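You operate a simulated robot arm through the tools that you are given. There is no shell and no other tool.

You run a simulated robot arm. Do the job below in one go: nothing can be reset, and whatever is moved stays where it is left.

## Task
Dry the large bowl with the cloth, then nest all three bowls.
Fine: put the cloth back and push the stack to the wall. What is to be rubbed or washed off counts as gone when no trace of it is left.
Where things are to end (x, y in the base frame): large bowl within 0.04 m of [0.7, 0.09].

Only the result counts: the job must be done as asked and must still hold three seconds after the hand-in. Knocking over, shifting, dropping, spilling or breaking anything else fails it. Flat cloth is picked up by pressing the open fingertips on it (5 to 10 N) and closing them slowly along it; thin cloth reads only 2 to 8 mm in the jaws.

## Robot
A 7-joint arm with a two-finger parallel gripper, fixed in place. Base frame: the origin is on the floor under the middle of its stand, x ahead of it, y to its left, z up; the work surface is at about z = 0.8. Lengths are in m, angles in rad, forces in N, time in s.
With the tool pointing down near the work surface it reaches from about 0.28 to 0.72 m from the base axis. Its first joint turns from -2.897 to 2.897 rad. Payload 1.57 kg.
Tool frame: the origin (TCP) lies between the finger pads and is the grasp point; the fingertips stand 0.03 m ahead of it; z points along the fingers, y is the line along which they close. Largest opening 0.08 m; finger width 0.017, thickness 0.012; the body of the gripper, 0.04 by 0.082 m, starts 0.08 m behind the TCP.
Orientation is that of the tool frame in the base frame, as a unit quaternion [w, x, y, z]. With the fingers straight down and closing along the base's y, the tool's x points along the base's -x, its y along +y and its z along -z.

## Interface
- The arm moves only by the tool play_rows. Its argument "plan" is a list of rows, each a list of 3 entries, a list of its own where there are three numbers: the shift along the base's x, y, z in m, then the turn, a rotation vector about the base's x, y, z in degrees, then the closure, from 0 (fully open) to 1 (shut). In form: [[[dx, dy, dz], [rx, ry, rz], grip], ...]. A call has 1 to 20 rows; each row shifts and turns the commanded pose from where the row before left it. Each row takes 0.2 s and may step no farther than 0.05 m and 0.15 rad from the row before; otherwise, or with a gripper value out of range, the whole call is refused. Where a pose cannot be reached the arm comes as near as it can. A force on the tool above 40 N (or 10 N above the force at the start of the call, whichever is more), or a blocked arm, ends the call early, and 0.2 s more pass. The fingers move at their own pace (about 0.072 m/s each) and stop on an object; they squeeze with about 33 N. The grip force told is the motor's: it shows also when the fingers shut on nothing. Time passes only in rows, and 0.2 s behind the last, so rows that do not move let the fingers close. The reply holds the time, the measured pose of the TCP, the force on the tool along the base axes, the opening and the grip force, in the units named above and with some noise, with the torque about the TCP (base axes, N m) and any sound that the robot's microphone picked up.
- Cameras (640 x 400 px; columns grow to the right, rows downward): "scene" is fixed at [0.4014, -0.4989, 1.5661]; the picture's right is [0.86, -0.51, 0.00], its down [-0.42, -0.71, -0.57] and it looks along [0.29, 0.49, -0.82] (base axes); focal length 334 px, centre (320, 200). "wrist" rides on the gripper at [0.072, -0.007, -0.122] in the tool frame; the picture's right is [0.09, 1.00, 0.00], its down [-0.84, 0.08, -0.54] and it looks along [-0.54, 0.05, 0.84] (tool axes); focal length 238 px, centre (320, 200). There is no depth. A picture from a camera that has moved, and an enlarged one, comes with that camera's place and axes in the base frame and with its lens.
- snapshot(camera): a new picture of that camera. It takes no simulated time.
- raise_lower(by): slides the trunk up (or, below 0, down) by that many m; the arm rides with it, the base frame stays. It gives what a move gives, with no picture.
- inspect(camera, box): a new picture of the part [left, top, right, bottom] of that camera's present view, enlarged. It takes no simulated time.
- job_done(): hands the job in; it is judged then, once.

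Places have to be worked out from the pictures, the camera data and where the tool is seen. Open the gripper and draw the arm clear of the work before you hand the job in, unless the task says otherwise.

The tools are called after "Call:" by a JSON object that holds its "api" and its "payload". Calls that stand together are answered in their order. play_rows: Moves the arm, as the interface text tells. Its arguments: {"type":"object","properties":{"plan":{"type":"array","items":{"type":"array"}}},"required":["plan"]} The other tools are called the same way: raise_lower (by) moves the trunk up or down; snapshot (camera) takes a picture; inspect (camera, box) takes an enlarged picture of a part of a camera's view; job_done () hands the job in.

At the start:

```text
time: 0.0
ee_pos: [0.4561, 0.0254, 1.1144]
tool_rot: [0.0, 0.0, 1.0, -0.001]
force: [0.1, 0.7, 0.4]
moment: [0.04, -0.01, 0.01]
opening: 0.0799
gripper_force: 0.1
trunk travel left (down, up): [-0.325, 0.155]
```

scene: 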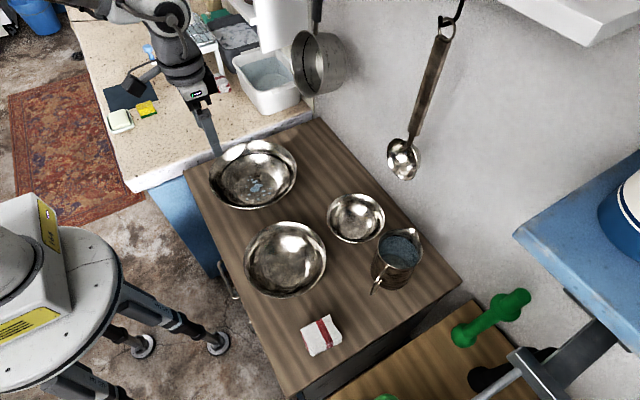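
wrist: 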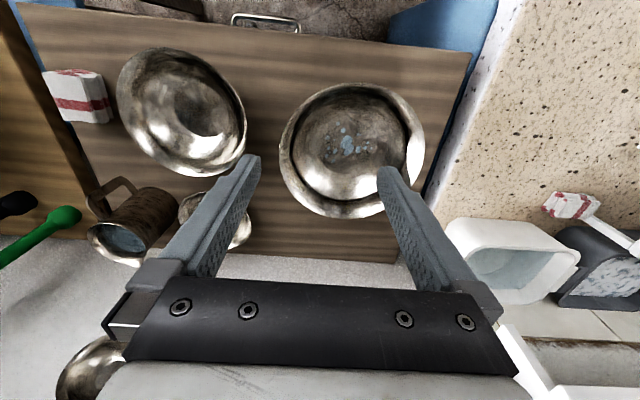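

The pictures show three metal bowls, a mug and a folded red and white cloth on the wooden table. I'll zoom in on the table before planning.

Call:
{"api": "inspect", "payload": {"camera": "scene", "box": [190, 120, 350, 220]}}

Call:
{"api": "inspect", "payload": {"camera": "scene", "box": [230, 180, 470, 330]}}

Call:
{"api": "inspect", "payload": {"camera": "scene", "box": [240, 290, 400, 390]}}

Call:
{"api": "inspect", "payload": {"camera": "wrist", "box": [0, 0, 480, 300]}}

```text
4.00 times, centred on (270, 170) of scene
camera zoom: at [0.4014, -0.4989, 1.5661], right [0.86, -0.51, 0.0], down [-0.42, -0.71, -0.57], along [0.29, 0.49, -0.82], focal length 1334 px, centre (520, 320)
```

zoom: 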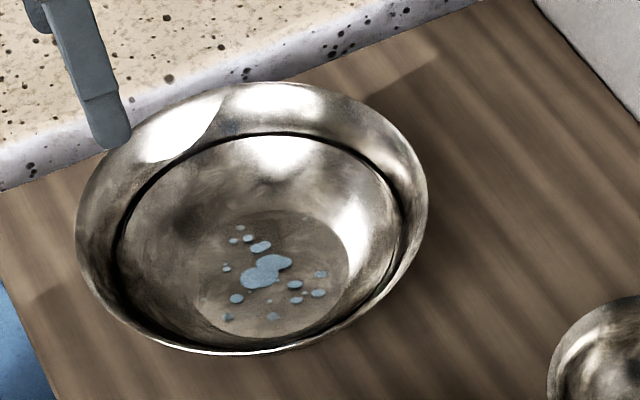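

```text
2.67 times, centred on (350, 255) of scene
camera zoom: at [0.4014, -0.4989, 1.5661], right [0.86, -0.51, 0.0], down [-0.42, -0.71, -0.57], along [0.29, 0.49, -0.82], focal length 890 px, centre (240, 53)
```

zoom: 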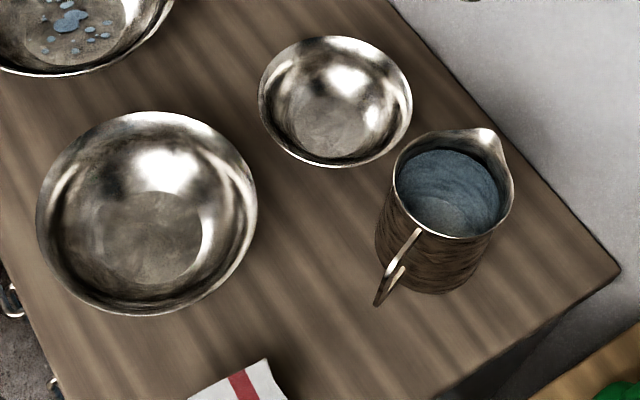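

```text
4.00 times, centred on (320, 340) of scene
camera zoom: at [0.4014, -0.4989, 1.5661], right [0.86, -0.51, 0.0], down [-0.42, -0.71, -0.57], along [0.29, 0.49, -0.82], focal length 1334 px, centre (320, -360)
```

zoom: 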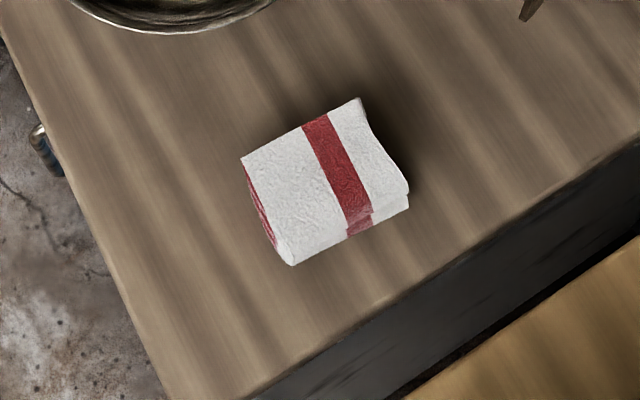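

```text
1.33 times, centred on (240, 150) of wrist
camera zoom: at [0.3825, 0.0188, 1.2363], right [-0.09, 1.0, 0.0], down [0.84, 0.08, 0.54], along [0.54, 0.05, -0.84], focal length 318 px, centre (427, 267)
```

zoom: 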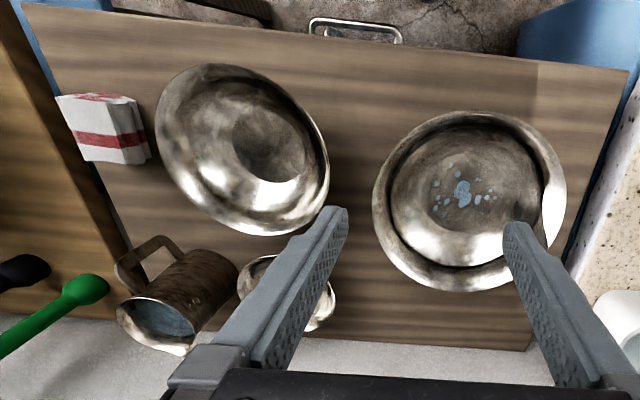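

The cloth appears to be a folded block, so I'll zoom in on it and on the bowls from the wrist camera to judge thickness and rim sizes.

Call:
{"api": "inspect", "payload": {"camera": "wrist", "box": [20, 50, 148, 130]}}

Call:
{"api": "inspect", "payload": {"camera": "wrist", "box": [260, 70, 452, 230]}}

Call:
{"api": "inspect", "payload": {"camera": "wrist", "box": [80, 30, 272, 150]}}

```text
5.00 times, centred on (84, 90) of wrist
camera zoom: at [0.3825, 0.0188, 1.2363], right [-0.09, 1.0, 0.0], down [0.84, 0.08, 0.54], along [0.54, 0.05, -0.84], focal length 1192 px, centre (1500, 750)
```

zoom: 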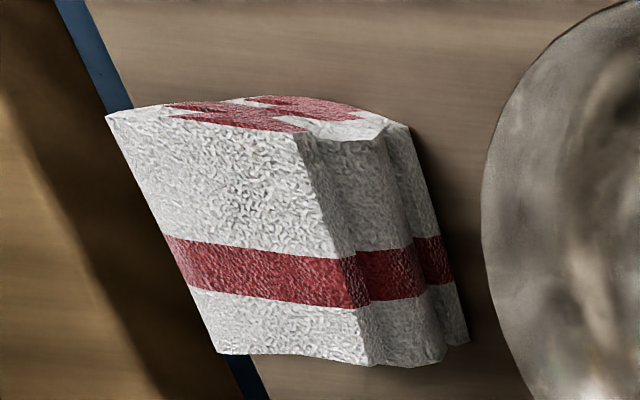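

```text
2.50 times, centred on (356, 150) of wrist
camera zoom: at [0.3825, 0.0188, 1.2363], right [-0.09, 1.0, 0.0], down [0.84, 0.08, 0.54], along [0.54, 0.05, -0.84], focal length 596 px, centre (230, 325)
```

zoom: 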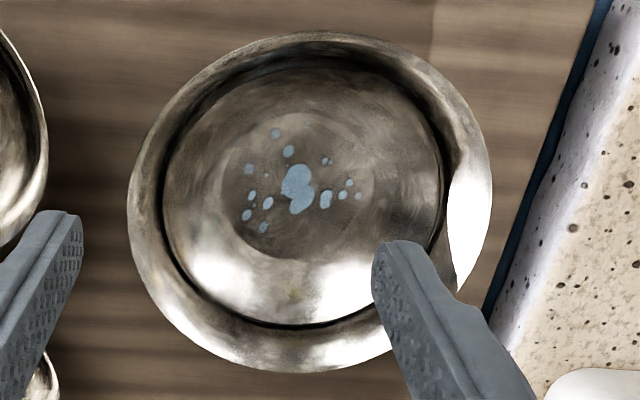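

```text
3.33 times, centred on (176, 90) of wrist
camera zoom: at [0.3825, 0.0188, 1.2363], right [-0.09, 1.0, 0.0], down [0.84, 0.08, 0.54], along [0.54, 0.05, -0.84], focal length 794 px, centre (800, 567)
```

zoom: 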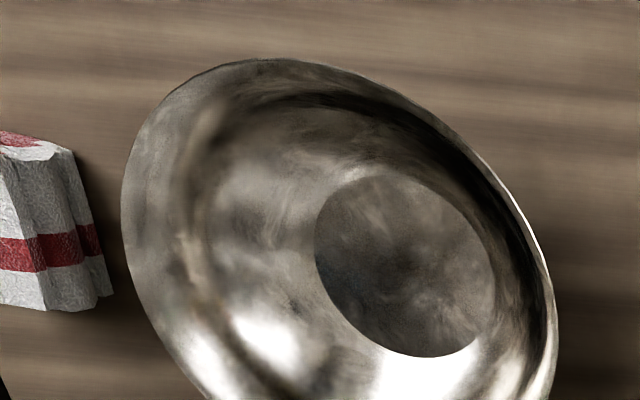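

The cloth is a block about 0.07 (x) by 0.056 (y) by 0.045 m high, centred near (0.487, -0.360). I judge the large bowl at about (0.535, 0.09) with a rim radius near 0.12, the medium at (0.50, -0.172) and the small at (0.71, -0.16). I'll move above the cloth, staying high, and look again.

Call:
{"api": "play_rows", "payload": {"plan": [[[0.0, -0.03, -0.005], [0, 0, 0], 0], [[0.0, -0.04, -0.01], [0, 0, 0], 0], [[0.0, -0.045, -0.01], [0, 0, 0], 0], [[0.0, -0.045, -0.01], [0, 0, 0], 0], [[0.005, -0.045, -0.01], [0, 0, 0], 0], [[0.005, -0.045, -0.01], [0, 0, 0], 0], [[0.005, -0.045, -0.01], [0, 0, 0], 0], [[0.005, -0.04, -0.01], [0, 0, 0], 0], [[0.005, -0.03, -0.01], [0, 0, 0], 0], [[0.005, -0.02, -0.01], [0, 0, 0], 0], [[0, 0, 0], [0, 0, 0], 0]]}}

Call:
{"api": "snapshot", "payload": {"camera": "wrist"}}

Call:
{"api": "snapshot", "payload": {"camera": "scene"}}

```text
time: 2.4
ee_pos: [0.4848, -0.358, 1.0207]
tool_rot: [-0.001, -0.001, 1.0, 0.0]
force: [-0.6, 0.0, -0.1]
moment: [0.01, 0.01, 0.03]
opening: 0.08
gripper_force: 0.1
trunk travel left (down, up): [-0.325, 0.155]
```

```text
taken
camera wrist: at [0.4116, -0.3665, 1.1411], right [-0.09, 1.0, 0.0], down [0.84, 0.08, 0.54], along [0.54, 0.05, -0.84], focal length 238 px, centre (320, 200)
```

wrist: 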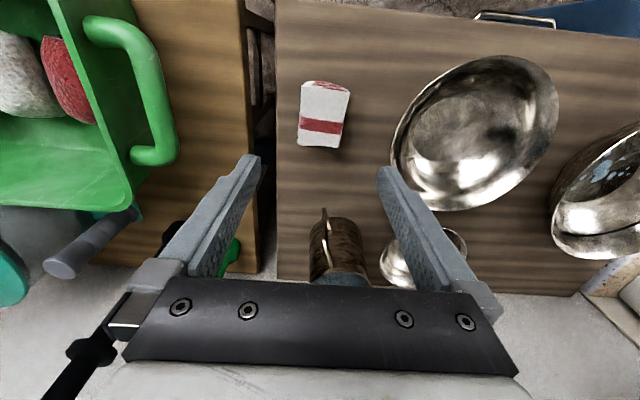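

```text
taken
```

scene: 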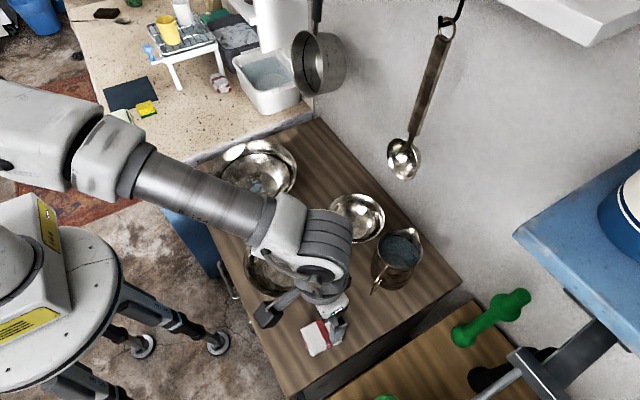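

The tool is now above the cloth. I'll zoom in on it to refine its position and height.

Call:
{"api": "inspect", "payload": {"camera": "wrist", "box": [280, 65, 376, 161]}}

Call:
{"api": "inspect", "payload": {"camera": "wrist", "box": [370, 40, 640, 290]}}

```text
4.17 times, centred on (328, 113) of wrist
camera zoom: at [0.4116, -0.3665, 1.1411], right [-0.09, 1.0, 0.0], down [0.84, 0.08, 0.54], along [0.54, 0.05, -0.84], focal length 993 px, centre (287, 562)
```

zoom: 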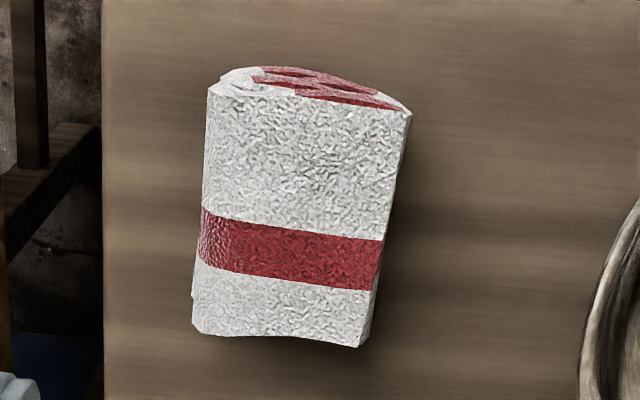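

```text
1.60 times, centred on (505, 165) of wrist
camera zoom: at [0.4116, -0.3665, 1.1411], right [-0.09, 1.0, 0.0], down [0.84, 0.08, 0.54], along [0.54, 0.05, -0.84], focal length 381 px, centre (24, 256)
```

zoom: 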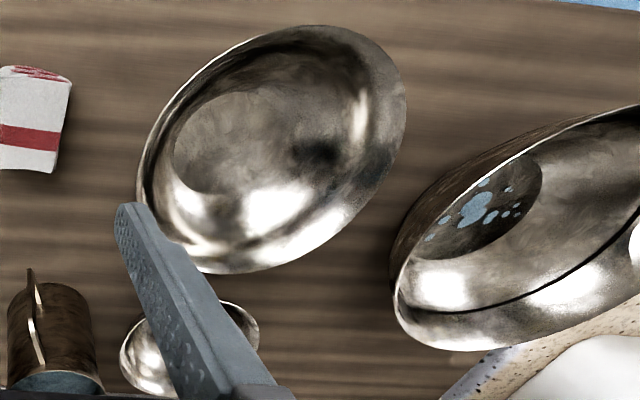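

The cloth top is centred at about (0.4875, -0.358) with its top at z of about 0.84, and it is square to the base. I'll descend with the jaws open until the fingertips are at about z = 0.817.

Call:
{"api": "play_rows", "payload": {"plan": [[[0.003, 0, -0.04], [0, 0, 0], 0], [[0, 0, -0.04], [0, 0, 0], 0], [[0, 0, -0.03], [0, 0, 0], 0], [[0, 0, -0.03], [0, 0, 0], 0], [[0, 0, -0.02], [0, 0, 0], 0], [[0, 0, -0.0135], [0, 0, 0], 0], [[0, 0, 0], [0, 0, 0], 0]]}}

Call:
{"api": "snapshot", "payload": {"camera": "wrist"}}

```text
time: 4.0
ee_pos: [0.4876, -0.3582, 0.8451]
tool_rot: [0.001, 0.001, 1.0, 0.001]
force: [-0.4, -0.7, -0.2]
moment: [-0.01, -0.02, -0.03]
opening: 0.0798
gripper_force: 0.0
trunk travel left (down, up): [-0.325, 0.155]
```

```text
taken
camera wrist: at [0.4146, -0.365, 0.9663], right [-0.09, 1.0, 0.0], down [0.84, 0.08, 0.54], along [0.54, 0.05, -0.84], focal length 238 px, centre (320, 200)
```

wrist: 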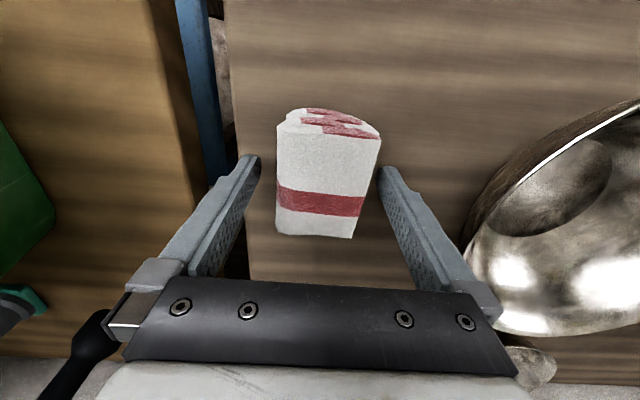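

The fingers are on both sides of the block with clearance. I'll close slowly and watch the opening.

Call:
{"api": "play_rows", "payload": {"plan": [[[0, 0, 0], [0, 0, 0], 0.2], [[0, 0, 0], [0, 0, 0], 0.3], [[0, 0, 0], [0, 0, 0], 0.4], [[0, 0, 0], [0, 0, 0], 0.5], [[0, 0, 0], [0, 0, 0], 0.6]]}}

Call:
{"api": "snapshot", "payload": {"camera": "wrist"}}

```text
time: 5.2
ee_pos: [0.4871, -0.3563, 0.8442]
tool_rot: [0.001, 0.001, 1.0, 0.001]
force: [-0.6, -0.8, 0.2]
moment: [0.02, -0.01, -0.02]
opening: 0.0599
gripper_force: 32.8
trunk travel left (down, up): [-0.325, 0.155]
```

```text
taken
camera wrist: at [0.4145, -0.3649, 0.9664], right [-0.09, 1.0, 0.0], down [0.84, 0.08, 0.54], along [0.54, 0.05, -0.84], focal length 238 px, centre (320, 200)
```

wrist: 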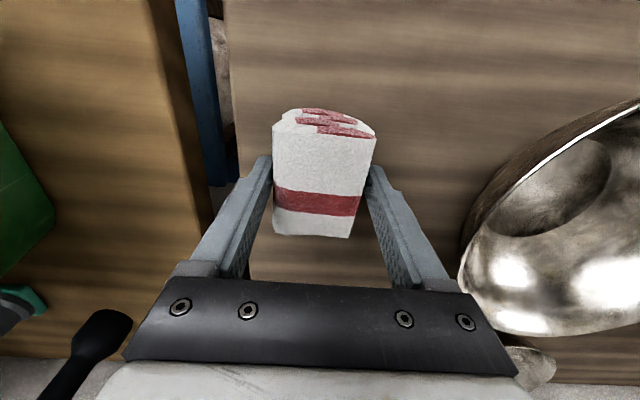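

The cloth is firmly held at a 0.060 m opening and behaves like a stiff block. I'll lift it and carry it over the medium bowl to a point above the large bowl.

Call:
{"api": "play_rows", "payload": {"plan": [[[0, 0, 0.02], [0, 0, 0], 1.0], [[0, 0, 0.04], [0, 0, 0], 1.0], [[0, 0, 0.045], [0, 0, 0], 1.0], [[0, 0, 0.045], [0, 0, 0], 1.0], [[0.002, 0.04, 0], [0, 0, 0], 1.0], [[0.004, 0.045, 0], [0, 0, 0], 1.0], [[0.005, 0.045, 0], [0, 0, 0], 1.0], [[0.005, 0.045, 0], [0, 0, 0], 1.0], [[0.005, 0.045, 0], [0, 0, 0], 1.0], [[0.005, 0.045, 0], [0, 0, 0], 1.0], [[0.005, 0.045, 0], [0, 0, 0], 1.0], [[0.005, 0.045, 0], [0, 0, 0], 1.0], [[0.005, 0.045, 0], [0, 0, 0], 1.0], [[0.003, 0.03, 0], [0, 0, 0], 1.0], [[0, 0.015, 0], [0, 0, 0], 1.0], [[0, 0, 0], [0, 0, 0], 1.0]]}}

Call:
{"api": "snapshot", "payload": {"camera": "wrist"}}

Call:
{"api": "snapshot", "payload": {"camera": "scene"}}

```text
time: 8.6
ee_pos: [0.5331, 0.0858, 0.9959]
tool_rot: [0.0, 0.0, 1.0, -0.001]
force: [0.1, 0.5, -0.1]
moment: [-0.01, -0.01, 0.03]
opening: 0.0594
gripper_force: 33.2
trunk travel left (down, up): [-0.325, 0.155]
```

```text
taken
camera wrist: at [0.4597, 0.0785, 1.1174], right [-0.09, 1.0, 0.0], down [0.84, 0.08, 0.54], along [0.54, 0.05, -0.84], focal length 238 px, centre (320, 200)
```

wrist: 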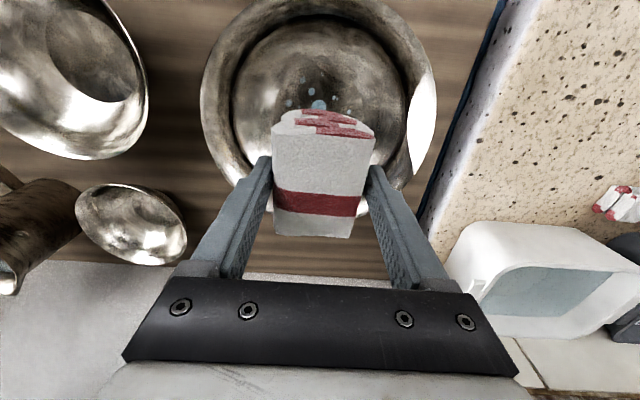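

```text
taken
```

scene: 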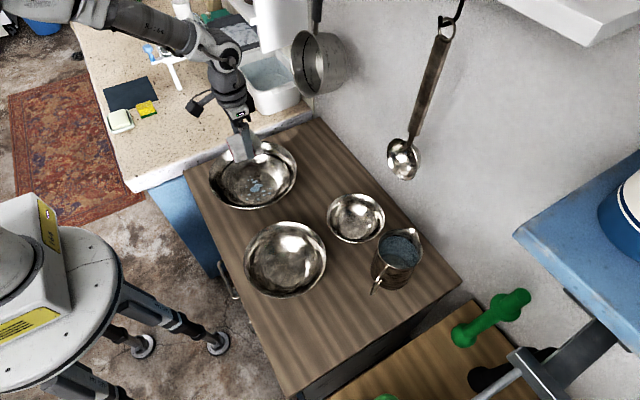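

The cloth is over the large bowl. I'll zoom in to measure the bowl centre, flat base and water spots from this viewpoint.

Call:
{"api": "inspect", "payload": {"camera": "wrist", "box": [190, 0, 446, 160]}}

Call:
{"api": "inspect", "payload": {"camera": "scene", "box": [190, 110, 334, 220]}}

```text
2.50 times, centred on (318, 80) of wrist
camera zoom: at [0.4597, 0.0785, 1.1174], right [-0.09, 1.0, 0.0], down [0.84, 0.08, 0.54], along [0.54, 0.05, -0.84], focal length 596 px, centre (325, 500)
```

zoom: 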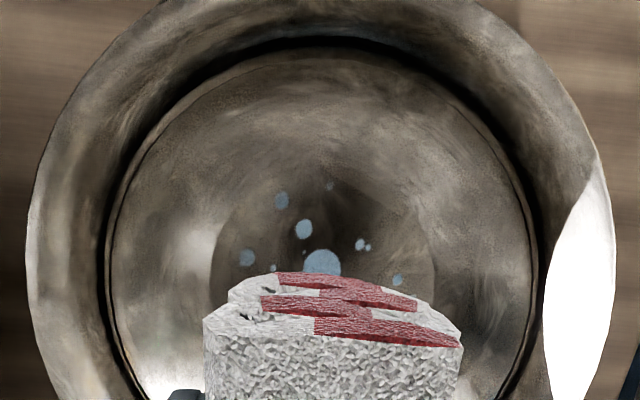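

```text
3.64 times, centred on (262, 165) of scene
camera zoom: at [0.4014, -0.4989, 1.5661], right [0.86, -0.51, 0.0], down [-0.42, -0.71, -0.57], along [0.29, 0.49, -0.82], focal length 1213 px, centre (531, 327)
```

zoom: 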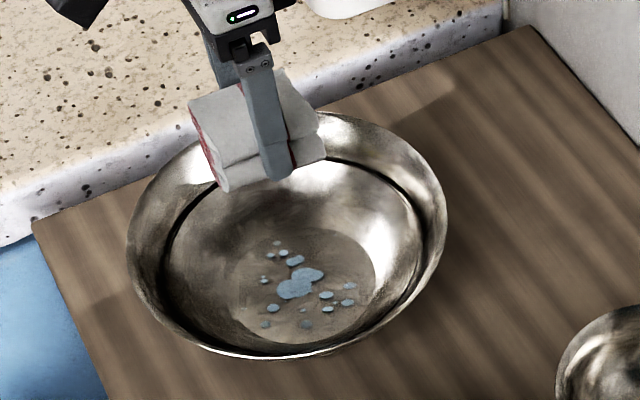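

The flat inner base is centred at about (0.538, 0.084) with a radius near 0.056, and all spots lie within about 0.047 of its centre. The cloth bottom is about 0.044 below the TCP, so I'll come down to just above contact.

Call:
{"api": "play_rows", "payload": {"plan": [[[0.004, -0.001, -0.04], [0, 0, 0], 1.0], [[0, 0, -0.04], [0, 0, 0], 1.0], [[0, 0, -0.03], [0, 0, 0], 1.0], [[0, 0, -0.02], [0, 0, 0], 1.0], [[0, 0, -0.008], [0, 0, 0], 1.0], [[0, 0, 0], [0, 0, 0], 1.0]]}}

Call:
{"api": "snapshot", "payload": {"camera": "wrist"}}

Call:
{"api": "inspect", "payload": {"camera": "scene", "box": [190, 110, 334, 220]}}

```text
time: 10.0
ee_pos: [0.5371, 0.0847, 0.8574]
tool_rot: [0.001, 0.0, 1.0, 0.001]
force: [-0.3, -0.3, -0.2]
moment: [0.02, -0.01, 0.05]
opening: 0.0593
gripper_force: 33.0
trunk travel left (down, up): [-0.325, 0.155]
```

```text
taken
camera wrist: at [0.4638, 0.0778, 0.9796], right [-0.09, 1.0, 0.0], down [0.84, 0.08, 0.54], along [0.54, 0.05, -0.84], focal length 238 px, centre (320, 200)
```

wrist: 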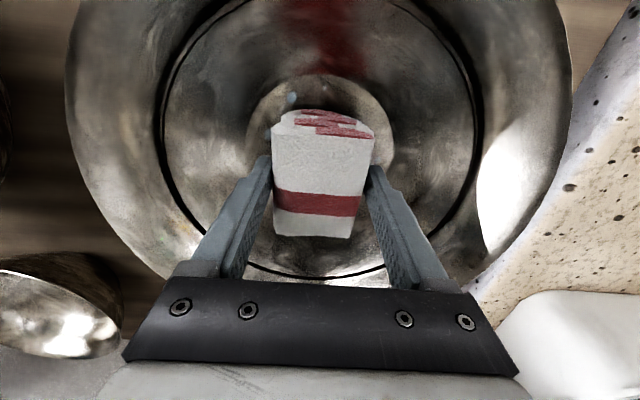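

```text
3.64 times, centred on (262, 165) of scene
camera zoom: at [0.4014, -0.4989, 1.5661], right [0.86, -0.51, 0.0], down [-0.42, -0.71, -0.57], along [0.29, 0.49, -0.82], focal length 1213 px, centre (531, 327)
```

zoom: 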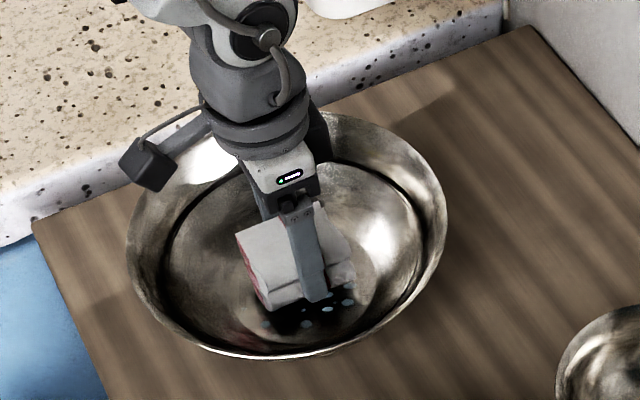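

Force is still zero, so there's no contact yet. I'll lower in small steps until I feel contact.

Call:
{"api": "play_rows", "payload": {"plan": [[[0, 0, -0.002], [0, 0, 0], 1.0], [[0, 0, -0.002], [0, 0, 0], 1.0], [[0, 0, 0], [0, 0, 0], 1.0]]}}

```text
time: 10.8
ee_pos: [0.5376, 0.0836, 0.855]
tool_rot: [-0.001, 0.0, 1.0, 0.0]
force: [1.0, -1.2, -0.1]
moment: [0.01, 0.02, 0.0]
opening: 0.0594
gripper_force: 33.1
trunk travel left (down, up): [-0.325, 0.155]
```

Still no contact at TCP z of about 0.854. I'll continue down slowly.

Call:
{"api": "play_rows", "payload": {"plan": [[[0, 0, -0.002], [0, 0, 0], 1.0], [[0, 0, -0.002], [0, 0, 0], 1.0], [[0, 0, 0], [0, 0, 0], 1.0]]}}

```text
time: 11.6
ee_pos: [0.5362, 0.086, 0.8506]
tool_rot: [0.0, 0.0, 1.0, 0.0]
force: [0.3, 0.0, -0.7]
moment: [0.01, 0.05, -0.01]
opening: 0.0594
gripper_force: 33.3
trunk travel left (down, up): [-0.325, 0.155]
```

No load yet at about 0.850. I'll take two more small steps.

Call:
{"api": "play_rows", "payload": {"plan": [[[0, 0, -0.0015], [0, 0, 0], 1.0], [[0, 0, -0.0015], [0, 0, 0], 1.0], [[0, 0, 0], [0, 0, 0], 1.0]]}}

```text
time: 12.4
ee_pos: [0.5364, 0.0857, 0.8494]
tool_rot: [0.0, 0.0, 1.0, -0.001]
force: [-4.2, -1.8, 13.6]
moment: [-0.11, 0.3, -0.05]
opening: 0.0594
gripper_force: 32.8
trunk travel left (down, up): [-0.325, 0.155]
```

Contact is made: 13.6 N at a commanded z of about 0.847. I'll ease off slightly and rub along x across the base.

Call:
{"api": "play_rows", "payload": {"plan": [[[0, 0, 0.0008], [0, 0, 0], 1.0], [[0.006, 0, 0], [0, 0, 0], 1.0], [[0.006, 0, 0], [0, 0, 0], 1.0], [[-0.006, 0, 0], [0, 0, 0], 1.0], [[-0.006, 0, 0], [0, 0, 0], 1.0], [[-0.006, 0, 0], [0, 0, 0], 1.0], [[-0.006, 0, 0], [0, 0, 0], 1.0], [[0.006, 0, 0], [0, 0, 0], 1.0], [[0.006, 0, 0], [0, 0, 0], 1.0]]}}

Call:
{"api": "inspect", "payload": {"camera": "scene", "box": [190, 110, 334, 220]}}

Call:
{"api": "snapshot", "payload": {"camera": "wrist"}}

```text
time: 14.4
ee_pos: [0.5326, 0.0847, 0.8491]
tool_rot: [-0.001, 0.001, 1.0, 0.0]
force: [-14.2, -0.7, 31.6]
moment: [-0.03, 0.51, -0.06]
opening: 0.0592
gripper_force: 32.7
trunk travel left (down, up): [-0.325, 0.155]
```

```text
3.64 times, centred on (262, 165) of scene
camera zoom: at [0.4014, -0.4989, 1.5661], right [0.86, -0.51, 0.0], down [-0.42, -0.71, -0.57], along [0.29, 0.49, -0.82], focal length 1213 px, centre (531, 327)
```

zoom: 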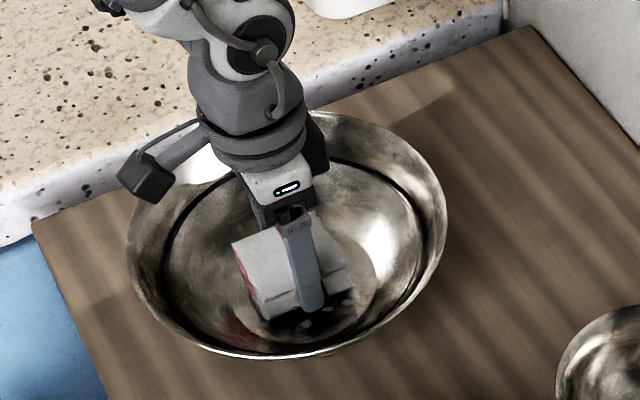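

```text
taken
camera wrist: at [0.46, 0.0776, 0.9704], right [-0.09, 1.0, 0.0], down [0.84, 0.08, 0.54], along [0.54, 0.05, -0.84], focal length 238 px, centre (320, 200)
```

wrist: 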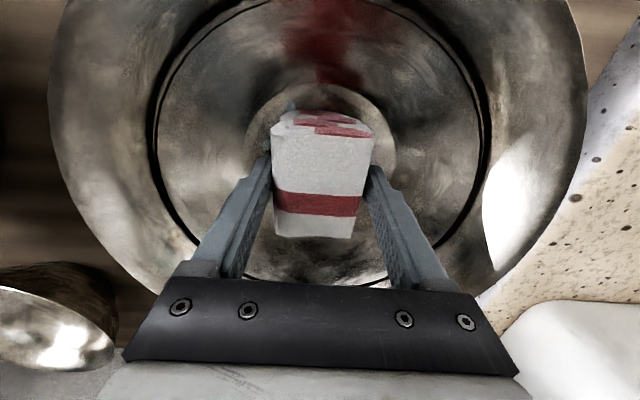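

The force built up to 31.6 N, which is more than needed, so I'll ease up and read the force again.

Call:
{"api": "play_rows", "payload": {"plan": [[[0, 0, 0.0015], [0, 0, 0], 1.0], [[0, 0, 0], [0, 0, 0], 1.0]]}}

```text
time: 15.0
ee_pos: [0.5353, 0.0844, 0.8503]
tool_rot: [0.0, 0.001, 1.0, 0.0]
force: [-5.4, -0.3, 13.2]
moment: [0.01, 0.37, 0.02]
opening: 0.0593
gripper_force: 33.5
trunk travel left (down, up): [-0.325, 0.155]
```

Now 13 N. I'll ease up slightly more and do a raster: x strokes at y offsets of -0.012, 0 and +0.012.

Call:
{"api": "play_rows", "payload": {"plan": [[[0, -0.006, 0.0005], [0, 0, 0], 1.0], [[0, -0.006, 0], [0, 0, 0], 1.0], [[-0.007, 0, 0], [0, 0, 0], 1.0], [[-0.007, 0, 0], [0, 0, 0], 1.0], [[0.009, 0, 0], [0, 0, 0], 1.0], [[0.009, 0, 0], [0, 0, 0], 1.0], [[0.009, 0, 0], [0, 0, 0], 1.0], [[0, 0.008, 0], [0, 0, 0], 1.0], [[-0.009, 0, 0], [0, 0, 0], 1.0], [[-0.009, 0, 0], [0, 0, 0], 1.0], [[-0.009, 0, 0], [0, 0, 0], 1.0], [[0, 0.008, 0], [0, 0, 0], 1.0], [[0.009, 0, 0], [0, 0, 0], 1.0], [[0.009, 0, 0], [0, 0, 0], 1.0], [[0.009, 0, 0], [0, 0, 0], 1.0], [[0, 0.008, 0], [0, 0, 0], 1.0], [[-0.009, 0, 0], [0, 0, 0], 1.0], [[-0.009, 0, 0], [0, 0, 0], 1.0], [[-0.009, 0, 0], [0, 0, 0], 1.0]]}}

Call:
{"api": "inspect", "payload": {"camera": "scene", "box": [190, 110, 334, 220]}}

```text
time: 19.0
ee_pos: [0.5224, 0.097, 0.8495]
tool_rot: [0.001, 0.0, 1.0, 0.001]
force: [-1.3, 1.0, -1.4]
moment: [-0.01, -0.01, 0.0]
opening: 0.0592
gripper_force: 32.8
trunk travel left (down, up): [-0.325, 0.155]
```

```text
3.64 times, centred on (262, 165) of scene
camera zoom: at [0.4014, -0.4989, 1.5661], right [0.86, -0.51, 0.0], down [-0.42, -0.71, -0.57], along [0.29, 0.49, -0.82], focal length 1213 px, centre (531, 327)
```

zoom: 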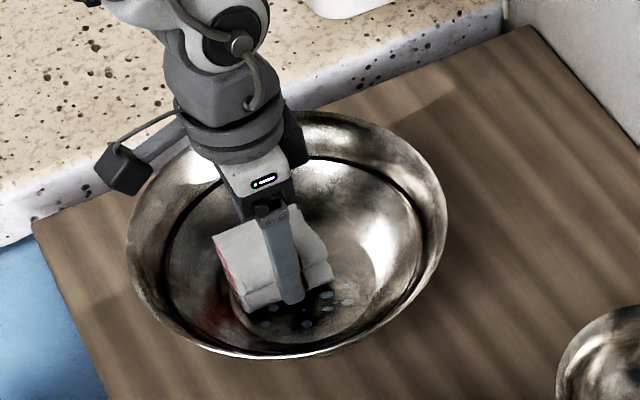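

Force is near zero, so that pass ran without pressing. I'll lower in small steps here to reach about 8 N.

Call:
{"api": "play_rows", "payload": {"plan": [[[0, 0, -0.001], [0, 0, 0], 1.0], [[0, 0, 0], [0, 0, 0], 1.0]]}}

```text
time: 19.6
ee_pos: [0.5225, 0.098, 0.8491]
tool_rot: [0.0, 0.0, 1.0, 0.001]
force: [0.5, -1.4, -0.7]
moment: [0.04, 0.0, -0.02]
opening: 0.0594
gripper_force: 33.0
trunk travel left (down, up): [-0.325, 0.155]
```

Still no load, so another small step down.

Call:
{"api": "play_rows", "payload": {"plan": [[[0, 0, -0.001], [0, 0, 0], 1.0], [[0, 0, 0], [0, 0, 0], 1.0]]}}

```text
time: 20.2
ee_pos: [0.5225, 0.0975, 0.8491]
tool_rot: [0.001, 0.0, 1.0, 0.0]
force: [0.3, 0.5, 3.3]
moment: [0.01, 0.05, 0.0]
opening: 0.0593
gripper_force: 33.4
trunk travel left (down, up): [-0.325, 0.155]
```

Contact now at 3.3 N. I'll press 0.5 mm more and rub with a short x pass, then read the force.

Call:
{"api": "play_rows", "payload": {"plan": [[[0, 0, -0.0005], [0, 0, 0], 1.0], [[0.008, 0, 0], [0, 0, 0], 1.0], [[0.008, 0, 0], [0, 0, 0], 1.0], [[0.008, 0, 0], [0, 0, 0], 1.0], [[0, 0, 0], [0, 0, 0], 1.0]]}}

Call:
{"api": "inspect", "payload": {"camera": "scene", "box": [230, 150, 310, 210]}}

```text
time: 21.4
ee_pos: [0.5471, 0.097, 0.8482]
tool_rot: [0.001, -0.001, 1.0, 0.0]
force: [-5.7, -0.9, 15.0]
moment: [-0.06, 0.29, -0.05]
opening: 0.059
gripper_force: 32.5
trunk travel left (down, up): [-0.325, 0.155]
```

```text
6.67 times, centred on (270, 180) of scene
camera zoom: at [0.4014, -0.4989, 1.5661], right [0.86, -0.51, 0.0], down [-0.42, -0.71, -0.57], along [0.29, 0.49, -0.82], focal length 2224 px, centre (653, 333)
```

zoom: 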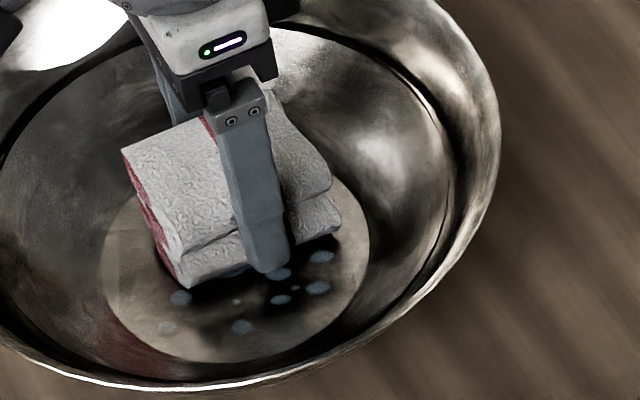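

Pressing at about 15 N while rubbing, and the spots are getting fainter. I'll raster across the base from y of about 0.097 to 0.065 at this height.

Call:
{"api": "play_rows", "payload": {"plan": [[[-0.009, 0, 0], [0, 0, 0], 1.0], [[-0.009, 0, 0], [0, 0, 0], 1.0], [[-0.009, 0, 0], [0, 0, 0], 1.0], [[0, -0.008, 0], [0, 0, 0], 1.0], [[0.009, 0, 0], [0, 0, 0], 1.0], [[0.009, 0, 0], [0, 0, 0], 1.0], [[0.009, 0, 0], [0, 0, 0], 1.0], [[0, -0.008, 0], [0, 0, 0], 1.0], [[-0.009, 0, 0], [0, 0, 0], 1.0], [[-0.009, 0, 0], [0, 0, 0], 1.0], [[-0.009, 0, 0], [0, 0, 0], 1.0], [[0, -0.008, 0], [0, 0, 0], 1.0], [[0.009, 0, 0], [0, 0, 0], 1.0], [[0.009, 0, 0], [0, 0, 0], 1.0], [[0.009, 0, 0], [0, 0, 0], 1.0], [[0, -0.006, 0], [0, 0, 0], 1.0], [[-0.009, 0, 0], [0, 0, 0], 1.0], [[-0.009, 0, 0], [0, 0, 0], 1.0], [[-0.009, 0, 0], [0, 0, 0], 1.0]]}}

Call:
{"api": "inspect", "payload": {"camera": "scene", "box": [230, 150, 310, 210]}}

Call:
{"api": "snapshot", "payload": {"camera": "wrist"}}

```text
time: 25.4
ee_pos: [0.5229, 0.0671, 0.8483]
tool_rot: [0.003, 0.0, 1.0, 0.001]
force: [13.9, 4.4, 22.3]
moment: [-0.12, 0.07, 0.09]
opening: 0.0593
gripper_force: 32.7
trunk travel left (down, up): [-0.325, 0.155]
```

```text
6.67 times, centred on (270, 180) of scene
camera zoom: at [0.4014, -0.4989, 1.5661], right [0.86, -0.51, 0.0], down [-0.42, -0.71, -0.57], along [0.29, 0.49, -0.82], focal length 2224 px, centre (653, 333)
```

zoom: 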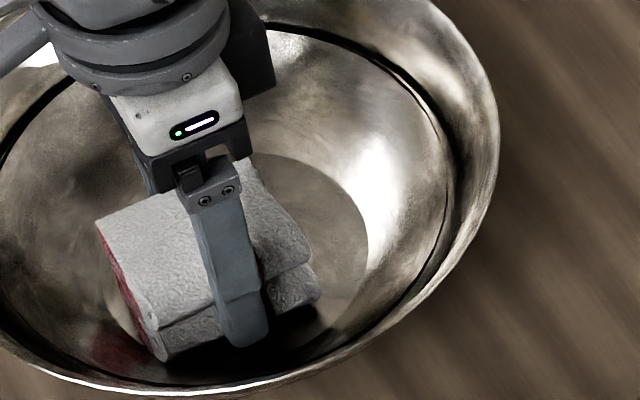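

```text
taken
camera wrist: at [0.4476, 0.0599, 0.9694], right [-0.09, 1.0, 0.0], down [0.83, 0.08, 0.55], along [0.55, 0.05, -0.84], focal length 238 px, centre (320, 200)
```

wrist: 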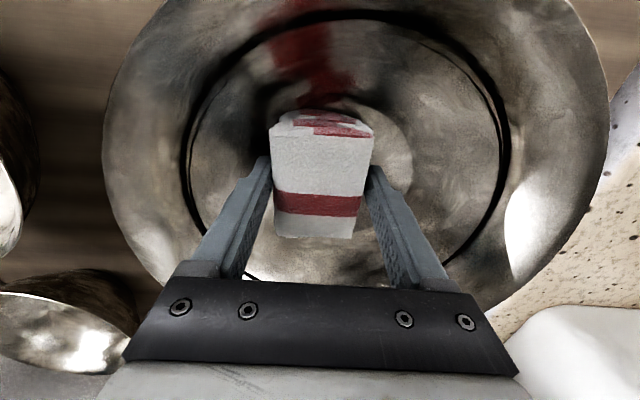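

The visible half of the base looks clean. I'll lift straight up and look at the whole inside of the bowl.

Call:
{"api": "play_rows", "payload": {"plan": [[[0, 0, 0.01], [0, 0, 0], 1.0], [[0, 0, 0.03], [0, 0, 0], 1.0], [[0, 0, 0.04], [0, 0, 0], 1.0], [[0, 0.02, 0.04], [0, 0, 0], 1.0], [[-0.02, 0.04, 0.03], [0, 0, 0], 1.0], [[-0.03, 0.03, 0], [0, 0, 0], 1.0], [[0, 0, 0], [0, 0, 0], 1.0]]}}

Call:
{"api": "inspect", "payload": {"camera": "scene", "box": [190, 125, 310, 215]}}

Call:
{"api": "snapshot", "payload": {"camera": "wrist"}}

```text
refused: row 5 steps farther than a row can; nothing moved
```

```text
4.44 times, centred on (250, 170) of scene
camera zoom: at [0.4014, -0.4989, 1.5661], right [0.86, -0.51, 0.0], down [-0.42, -0.71, -0.57], along [0.29, 0.49, -0.82], focal length 1482 px, centre (631, 333)
```

zoom: 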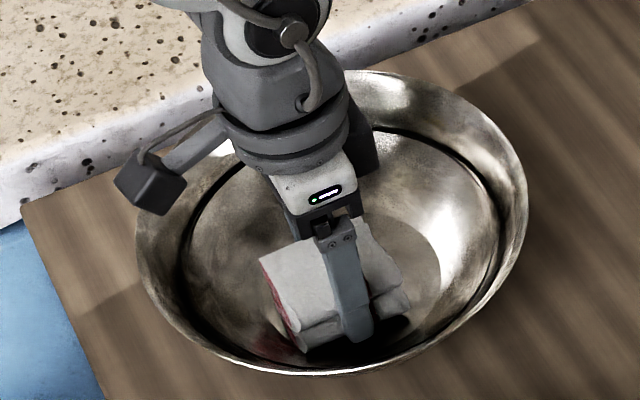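

```text
taken
camera wrist: at [0.4476, 0.0599, 0.9694], right [-0.09, 1.0, 0.0], down [0.83, 0.08, 0.55], along [0.55, 0.05, -0.84], focal length 238 px, centre (320, 200)
```

wrist: 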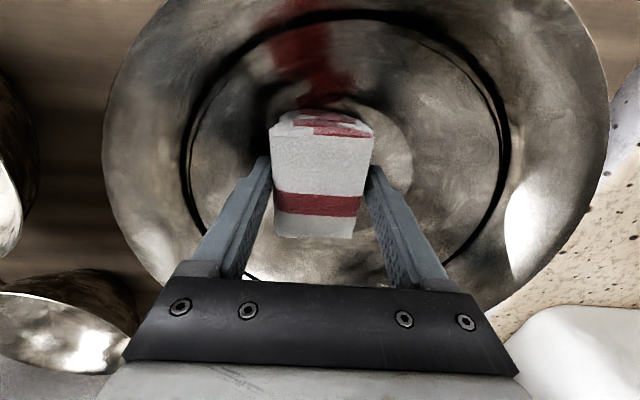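

One row exceeded the step limit and nothing moved. I'll lift with smaller steps.

Call:
{"api": "play_rows", "payload": {"plan": [[[0, 0, 0.01], [0, 0, 0], 1.0], [[0, 0, 0.03], [0, 0, 0], 1.0], [[0, 0, 0.04], [0, 0, 0], 1.0], [[0, 0.01, 0.04], [0, 0, 0], 1.0], [[-0.02, 0.03, 0.03], [0, 0, 0], 1.0], [[-0.03, 0.03, 0], [0, 0, 0], 1.0], [[-0.02, 0.02, 0], [0, 0, 0], 1.0], [[0, 0, 0], [0, 0, 0], 1.0]]}}

Call:
{"api": "inspect", "payload": {"camera": "scene", "box": [190, 125, 310, 215]}}

Call:
{"api": "snapshot", "payload": {"camera": "wrist"}}

```text
time: 27.2
ee_pos: [0.4502, 0.1574, 0.9976]
tool_rot: [0.0, 0.001, 1.0, 0.0]
force: [-0.4, 0.2, -0.5]
moment: [0.0, 0.0, 0.0]
opening: 0.0592
gripper_force: 32.6
trunk travel left (down, up): [-0.325, 0.155]
```

```text
4.44 times, centred on (250, 170) of scene
camera zoom: at [0.4014, -0.4989, 1.5661], right [0.86, -0.51, 0.0], down [-0.42, -0.71, -0.57], along [0.29, 0.49, -0.82], focal length 1482 px, centre (631, 333)
```

zoom: 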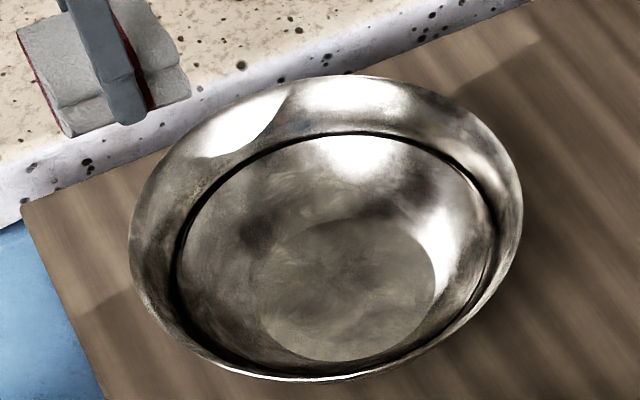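

```text
taken
camera wrist: at [0.3772, 0.1486, 1.1201], right [-0.09, 1.0, 0.0], down [0.84, 0.08, 0.54], along [0.54, 0.05, -0.84], focal length 238 px, centre (320, 200)
```

wrist: 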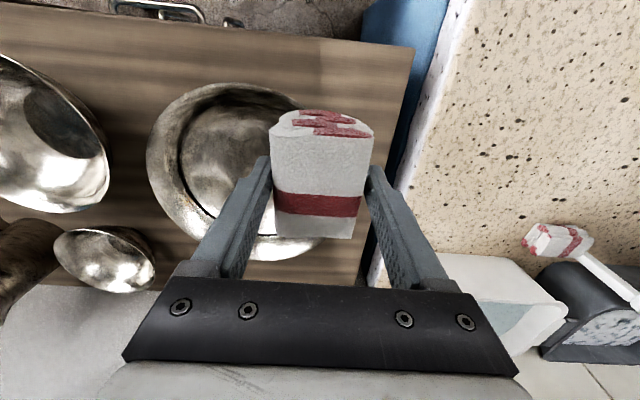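

The base appears clear of spots. I'll enlarge it strongly to look for faint traces, including under the wall regions.

Call:
{"api": "inspect", "payload": {"camera": "scene", "box": [230, 160, 286, 202]}}

Call:
{"api": "inspect", "payload": {"camera": "scene", "box": [210, 135, 300, 175]}}

Call:
{"api": "inspect", "payload": {"camera": "wrist", "box": [140, 75, 300, 215]}}

```text
9.52 times, centred on (258, 181) of scene
camera zoom: at [0.4014, -0.4989, 1.5661], right [0.86, -0.51, 0.0], down [-0.42, -0.71, -0.57], along [0.29, 0.49, -0.82], focal length 3177 px, centre (910, 381)
```

zoom: 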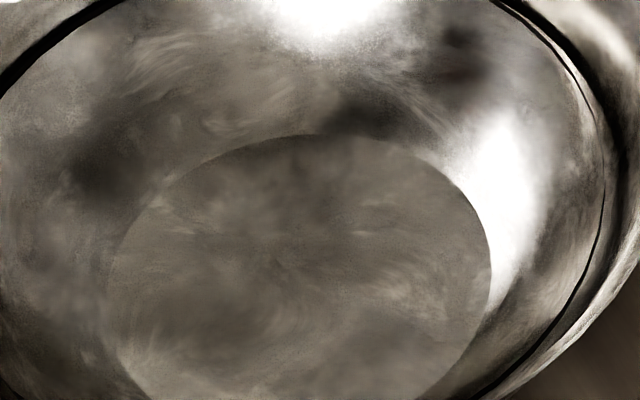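

```text
7.11 times, centred on (255, 155) of scene
camera zoom: at [0.4014, -0.4989, 1.5661], right [0.86, -0.51, 0.0], down [-0.42, -0.71, -0.57], along [0.29, 0.49, -0.82], focal length 2372 px, centre (782, 520)
```

zoom: 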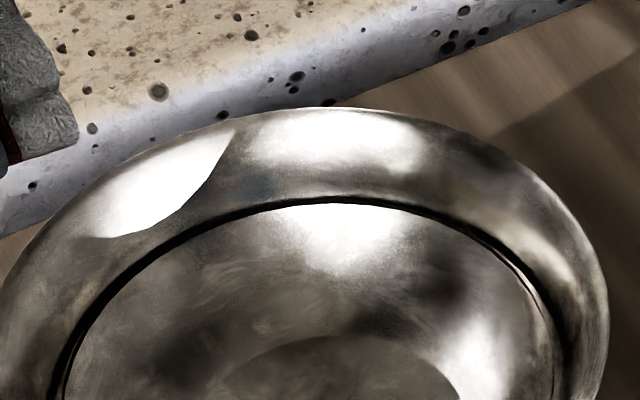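

```text
2.86 times, centred on (220, 145) of wrist
camera zoom: at [0.3772, 0.1486, 1.1201], right [-0.09, 1.0, 0.0], down [0.84, 0.08, 0.54], along [0.54, 0.05, -0.84], focal length 681 px, centre (606, 357)
```

zoom: 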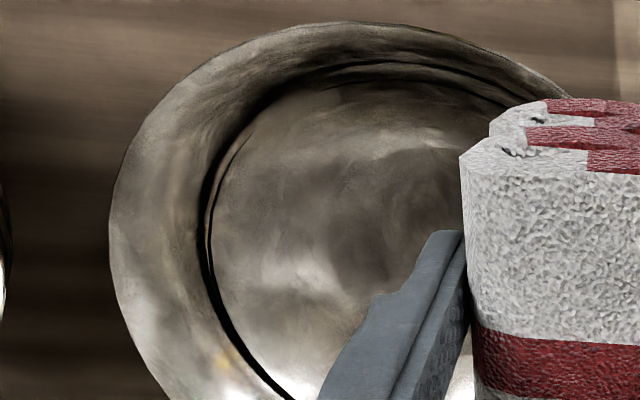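

I see no traces. For certainty I'll do one more pressed pass over the whole base, starting from the +y side.

Call:
{"api": "play_rows", "payload": {"plan": [[[0.035, -0.02, 0], [0, 0, 0], 1.0], [[0.035, -0.02, 0], [0, 0, 0], 1.0], [[0.017, -0.012, -0.02], [0, 0, 0], 1.0], [[0, 0, -0.04], [0, 0, 0], 1.0], [[0, 0, -0.04], [0, 0, 0], 1.0], [[0, 0, -0.03], [0, 0, 0], 1.0], [[0, 0, -0.014], [0, 0, 0], 1.0], [[0, 0, -0.004], [0, 0, 0], 1.0], [[0, 0, -0.002], [0, 0, 0], 1.0], [[0, 0, 0], [0, 0, 0], 1.0]]}}

```text
time: 29.4
ee_pos: [0.537, 0.1045, 0.8477]
tool_rot: [0.001, 0.0, 1.0, 0.0]
force: [-0.6, 0.3, 1.7]
moment: [0.0, -0.1, 0.01]
opening: 0.0592
gripper_force: 33.5
trunk travel left (down, up): [-0.325, 0.155]
```

Light contact at 1.7 N. I'll press 0.7 mm more and raster over the base again.

Call:
{"api": "play_rows", "payload": {"plan": [[[0.0, 0, -0.0007], [0, 0, 0], 1.0], [[0.008, 0, 0], [0, 0, 0], 1.0], [[0.008, 0, 0], [0, 0, 0], 1.0], [[-0.009, 0, 0], [0, 0, 0], 1.0], [[-0.009, 0, 0], [0, 0, 0], 1.0], [[-0.009, 0, 0], [0, 0, 0], 1.0], [[-0.005, 0, 0], [0, 0, 0], 1.0], [[0, -0.008, 0], [0, 0, 0], 1.0], [[0.009, 0, 0], [0, 0, 0], 1.0], [[0.009, 0, 0], [0, 0, 0], 1.0], [[0.009, 0, 0], [0, 0, 0], 1.0], [[0.005, 0, 0], [0, 0, 0], 1.0], [[0, -0.008, 0], [0, 0, 0], 1.0], [[-0.009, 0, 0], [0, 0, 0], 1.0], [[-0.009, 0, 0], [0, 0, 0], 1.0], [[-0.009, 0, 0], [0, 0, 0], 1.0], [[-0.005, 0, 0], [0, 0, 0], 1.0]]}}

```text
time: 33.0
ee_pos: [0.5203, 0.0898, 0.8484]
tool_rot: [0.0, 0.0, 1.0, 0.0]
force: [8.7, -0.7, 18.0]
moment: [-0.09, -0.48, 0.03]
opening: 0.059
gripper_force: 33.3
trunk travel left (down, up): [-0.325, 0.155]
```

Force is 18 N and the rub is working. I'll continue the raster toward -y.

Call:
{"api": "play_rows", "payload": {"plan": [[[0, -0.008, 0], [0, 0, 0], 1.0], [[0.009, 0, 0], [0, 0, 0], 1.0], [[0.009, 0, 0], [0, 0, 0], 1.0], [[0.009, 0, 0], [0, 0, 0], 1.0], [[0.005, 0, 0], [0, 0, 0], 1.0], [[0, -0.008, 0], [0, 0, 0], 1.0], [[-0.009, 0, 0], [0, 0, 0], 1.0], [[-0.009, 0, 0], [0, 0, 0], 1.0], [[-0.009, 0, 0], [0, 0, 0], 1.0], [[-0.005, 0, 0], [0, 0, 0], 1.0], [[0, -0.008, 0], [0, 0, 0], 1.0], [[0.009, 0, 0], [0, 0, 0], 1.0], [[0.009, 0, 0], [0, 0, 0], 1.0], [[0.009, 0, 0], [0, 0, 0], 1.0], [[0.004, 0, 0], [0, 0, 0], 1.0]]}}

Call:
{"api": "inspect", "payload": {"camera": "scene", "box": [190, 125, 310, 215]}}

```text
time: 36.2
ee_pos: [0.5491, 0.0647, 0.848]
tool_rot: [-0.001, 0.0, 1.0, -0.001]
force: [-7.8, -0.7, 20.0]
moment: [-0.01, 0.31, -0.01]
opening: 0.0592
gripper_force: 32.6
trunk travel left (down, up): [-0.325, 0.155]
```

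```text
4.44 times, centred on (250, 170) of scene
camera zoom: at [0.4014, -0.4989, 1.5661], right [0.86, -0.51, 0.0], down [-0.42, -0.71, -0.57], along [0.29, 0.49, -0.82], focal length 1482 px, centre (631, 333)
```

zoom: 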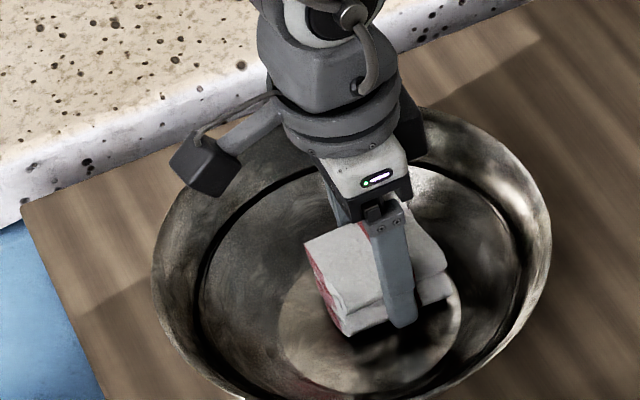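

The bowl slid a little with the last strokes, which is fine, and its base is clean. I'll lift and carry the cloth back above its original spot.

Call:
{"api": "play_rows", "payload": {"plan": [[[0, 0, 0.01], [0, 0, 0], 1.0], [[0, 0, 0.04], [0, 0, 0], 1.0], [[0, 0, 0.05], [0, 0, 0], 1.0], [[0, 0, 0.05], [0, 0, 0], 1.0], [[-0.006, -0.04, 0], [0, 0, 0], 1.0], [[-0.006, -0.045, 0], [0, 0, 0], 1.0], [[-0.007, -0.045, 0], [0, 0, 0], 1.0], [[-0.007, -0.045, 0], [0, 0, 0], 1.0], [[-0.007, -0.045, 0], [0, 0, 0], 1.0], [[-0.007, -0.045, 0], [0, 0, 0], 1.0], [[-0.007, -0.045, 0], [0, 0, 0], 1.0], [[-0.007, -0.045, 0], [0, 0, 0], 1.0], [[-0.006, -0.04, 0], [0, 0, 0], 1.0], [[-0.004, -0.02, 0], [0, 0, 0], 1.0], [[0, -0.0075, 0], [0, 0, 0], 1.0], [[0, 0, 0], [0, 0, 0], 1.0]]}}

Call:
{"api": "inspect", "payload": {"camera": "scene", "box": [190, 125, 310, 225]}}

Call:
{"api": "snapshot", "payload": {"camera": "wrist"}}

```text
time: 39.6
ee_pos: [0.4895, -0.3592, 0.9986]
tool_rot: [0.0, 0.0, 1.0, 0.0]
force: [0.4, -0.5, -1.6]
moment: [-0.06, 0.01, -0.02]
opening: 0.059
gripper_force: 33.3
trunk travel left (down, up): [-0.325, 0.155]
```

```text
4.00 times, centred on (250, 175) of scene
camera zoom: at [0.4014, -0.4989, 1.5661], right [0.86, -0.51, 0.0], down [-0.42, -0.71, -0.57], along [0.29, 0.49, -0.82], focal length 1334 px, centre (600, 300)
```

zoom: 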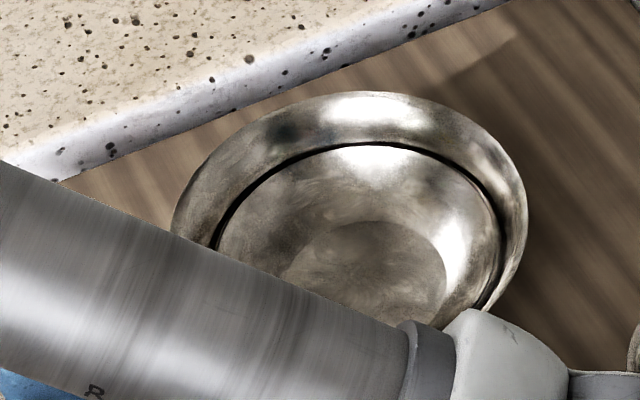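

```text
taken
camera wrist: at [0.4161, -0.3662, 1.1199], right [-0.09, 1.0, 0.0], down [0.84, 0.08, 0.54], along [0.54, 0.05, -0.84], focal length 238 px, centre (320, 200)
```

wrist: 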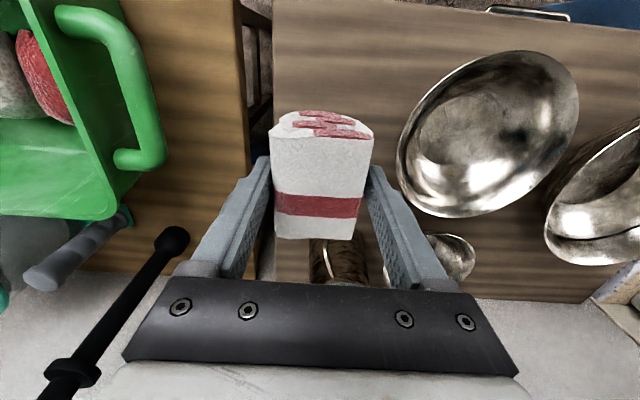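

I'm above the original cloth spot with the cloth still square in the jaws. I'll lower to just above the table.

Call:
{"api": "play_rows", "payload": {"plan": [[[0, 0, -0.04], [0, 0, 0], 1.0], [[0, 0, -0.04], [0, 0, 0], 1.0], [[0, 0, -0.04], [0, 0, 0], 1.0], [[0, 0, -0.02], [0, 0, 0], 1.0], [[0, 0, -0.008], [0, 0, 0], 1.0], [[0, 0, -0.002], [0, 0, 0], 1.0], [[0, 0, 0], [0, 0, 0], 1.0]]}}

```text
time: 41.2
ee_pos: [0.4875, -0.3563, 0.8465]
tool_rot: [0.0, 0.001, 1.0, 0.0]
force: [-0.1, -0.1, -1.0]
moment: [0.01, -0.03, 0.0]
opening: 0.059
gripper_force: 32.7
trunk travel left (down, up): [-0.325, 0.155]
```

No contact yet at 0.8465. I'll take small steps down.

Call:
{"api": "play_rows", "payload": {"plan": [[[0, 0, -0.0012], [0, 0, 0], 1.0], [[0, 0, -0.001], [0, 0, 0], 1.0], [[0, 0, 0], [0, 0, 0], 1.0]]}}

```text
time: 42.0
ee_pos: [0.4886, -0.3573, 0.845]
tool_rot: [0.0, 0.0, 1.0, 0.0]
force: [0.0, 0.2, -0.9]
moment: [0.04, 0.0, 0.0]
opening: 0.059
gripper_force: 33.0
trunk travel left (down, up): [-0.325, 0.155]
```

Still free, so I'll continue in 1 mm steps.

Call:
{"api": "play_rows", "payload": {"plan": [[[0, 0, -0.001], [0, 0, 0], 1.0], [[0, 0, -0.001], [0, 0, 0], 1.0], [[0, 0, 0], [0, 0, 0], 1.0]]}}

```text
time: 42.8
ee_pos: [0.489, -0.3573, 0.8426]
tool_rot: [0.0, -0.001, 1.0, 0.0]
force: [-1.7, 0.7, 1.8]
moment: [0.04, -0.04, 0.01]
opening: 0.059
gripper_force: 33.1
trunk travel left (down, up): [-0.325, 0.155]
```

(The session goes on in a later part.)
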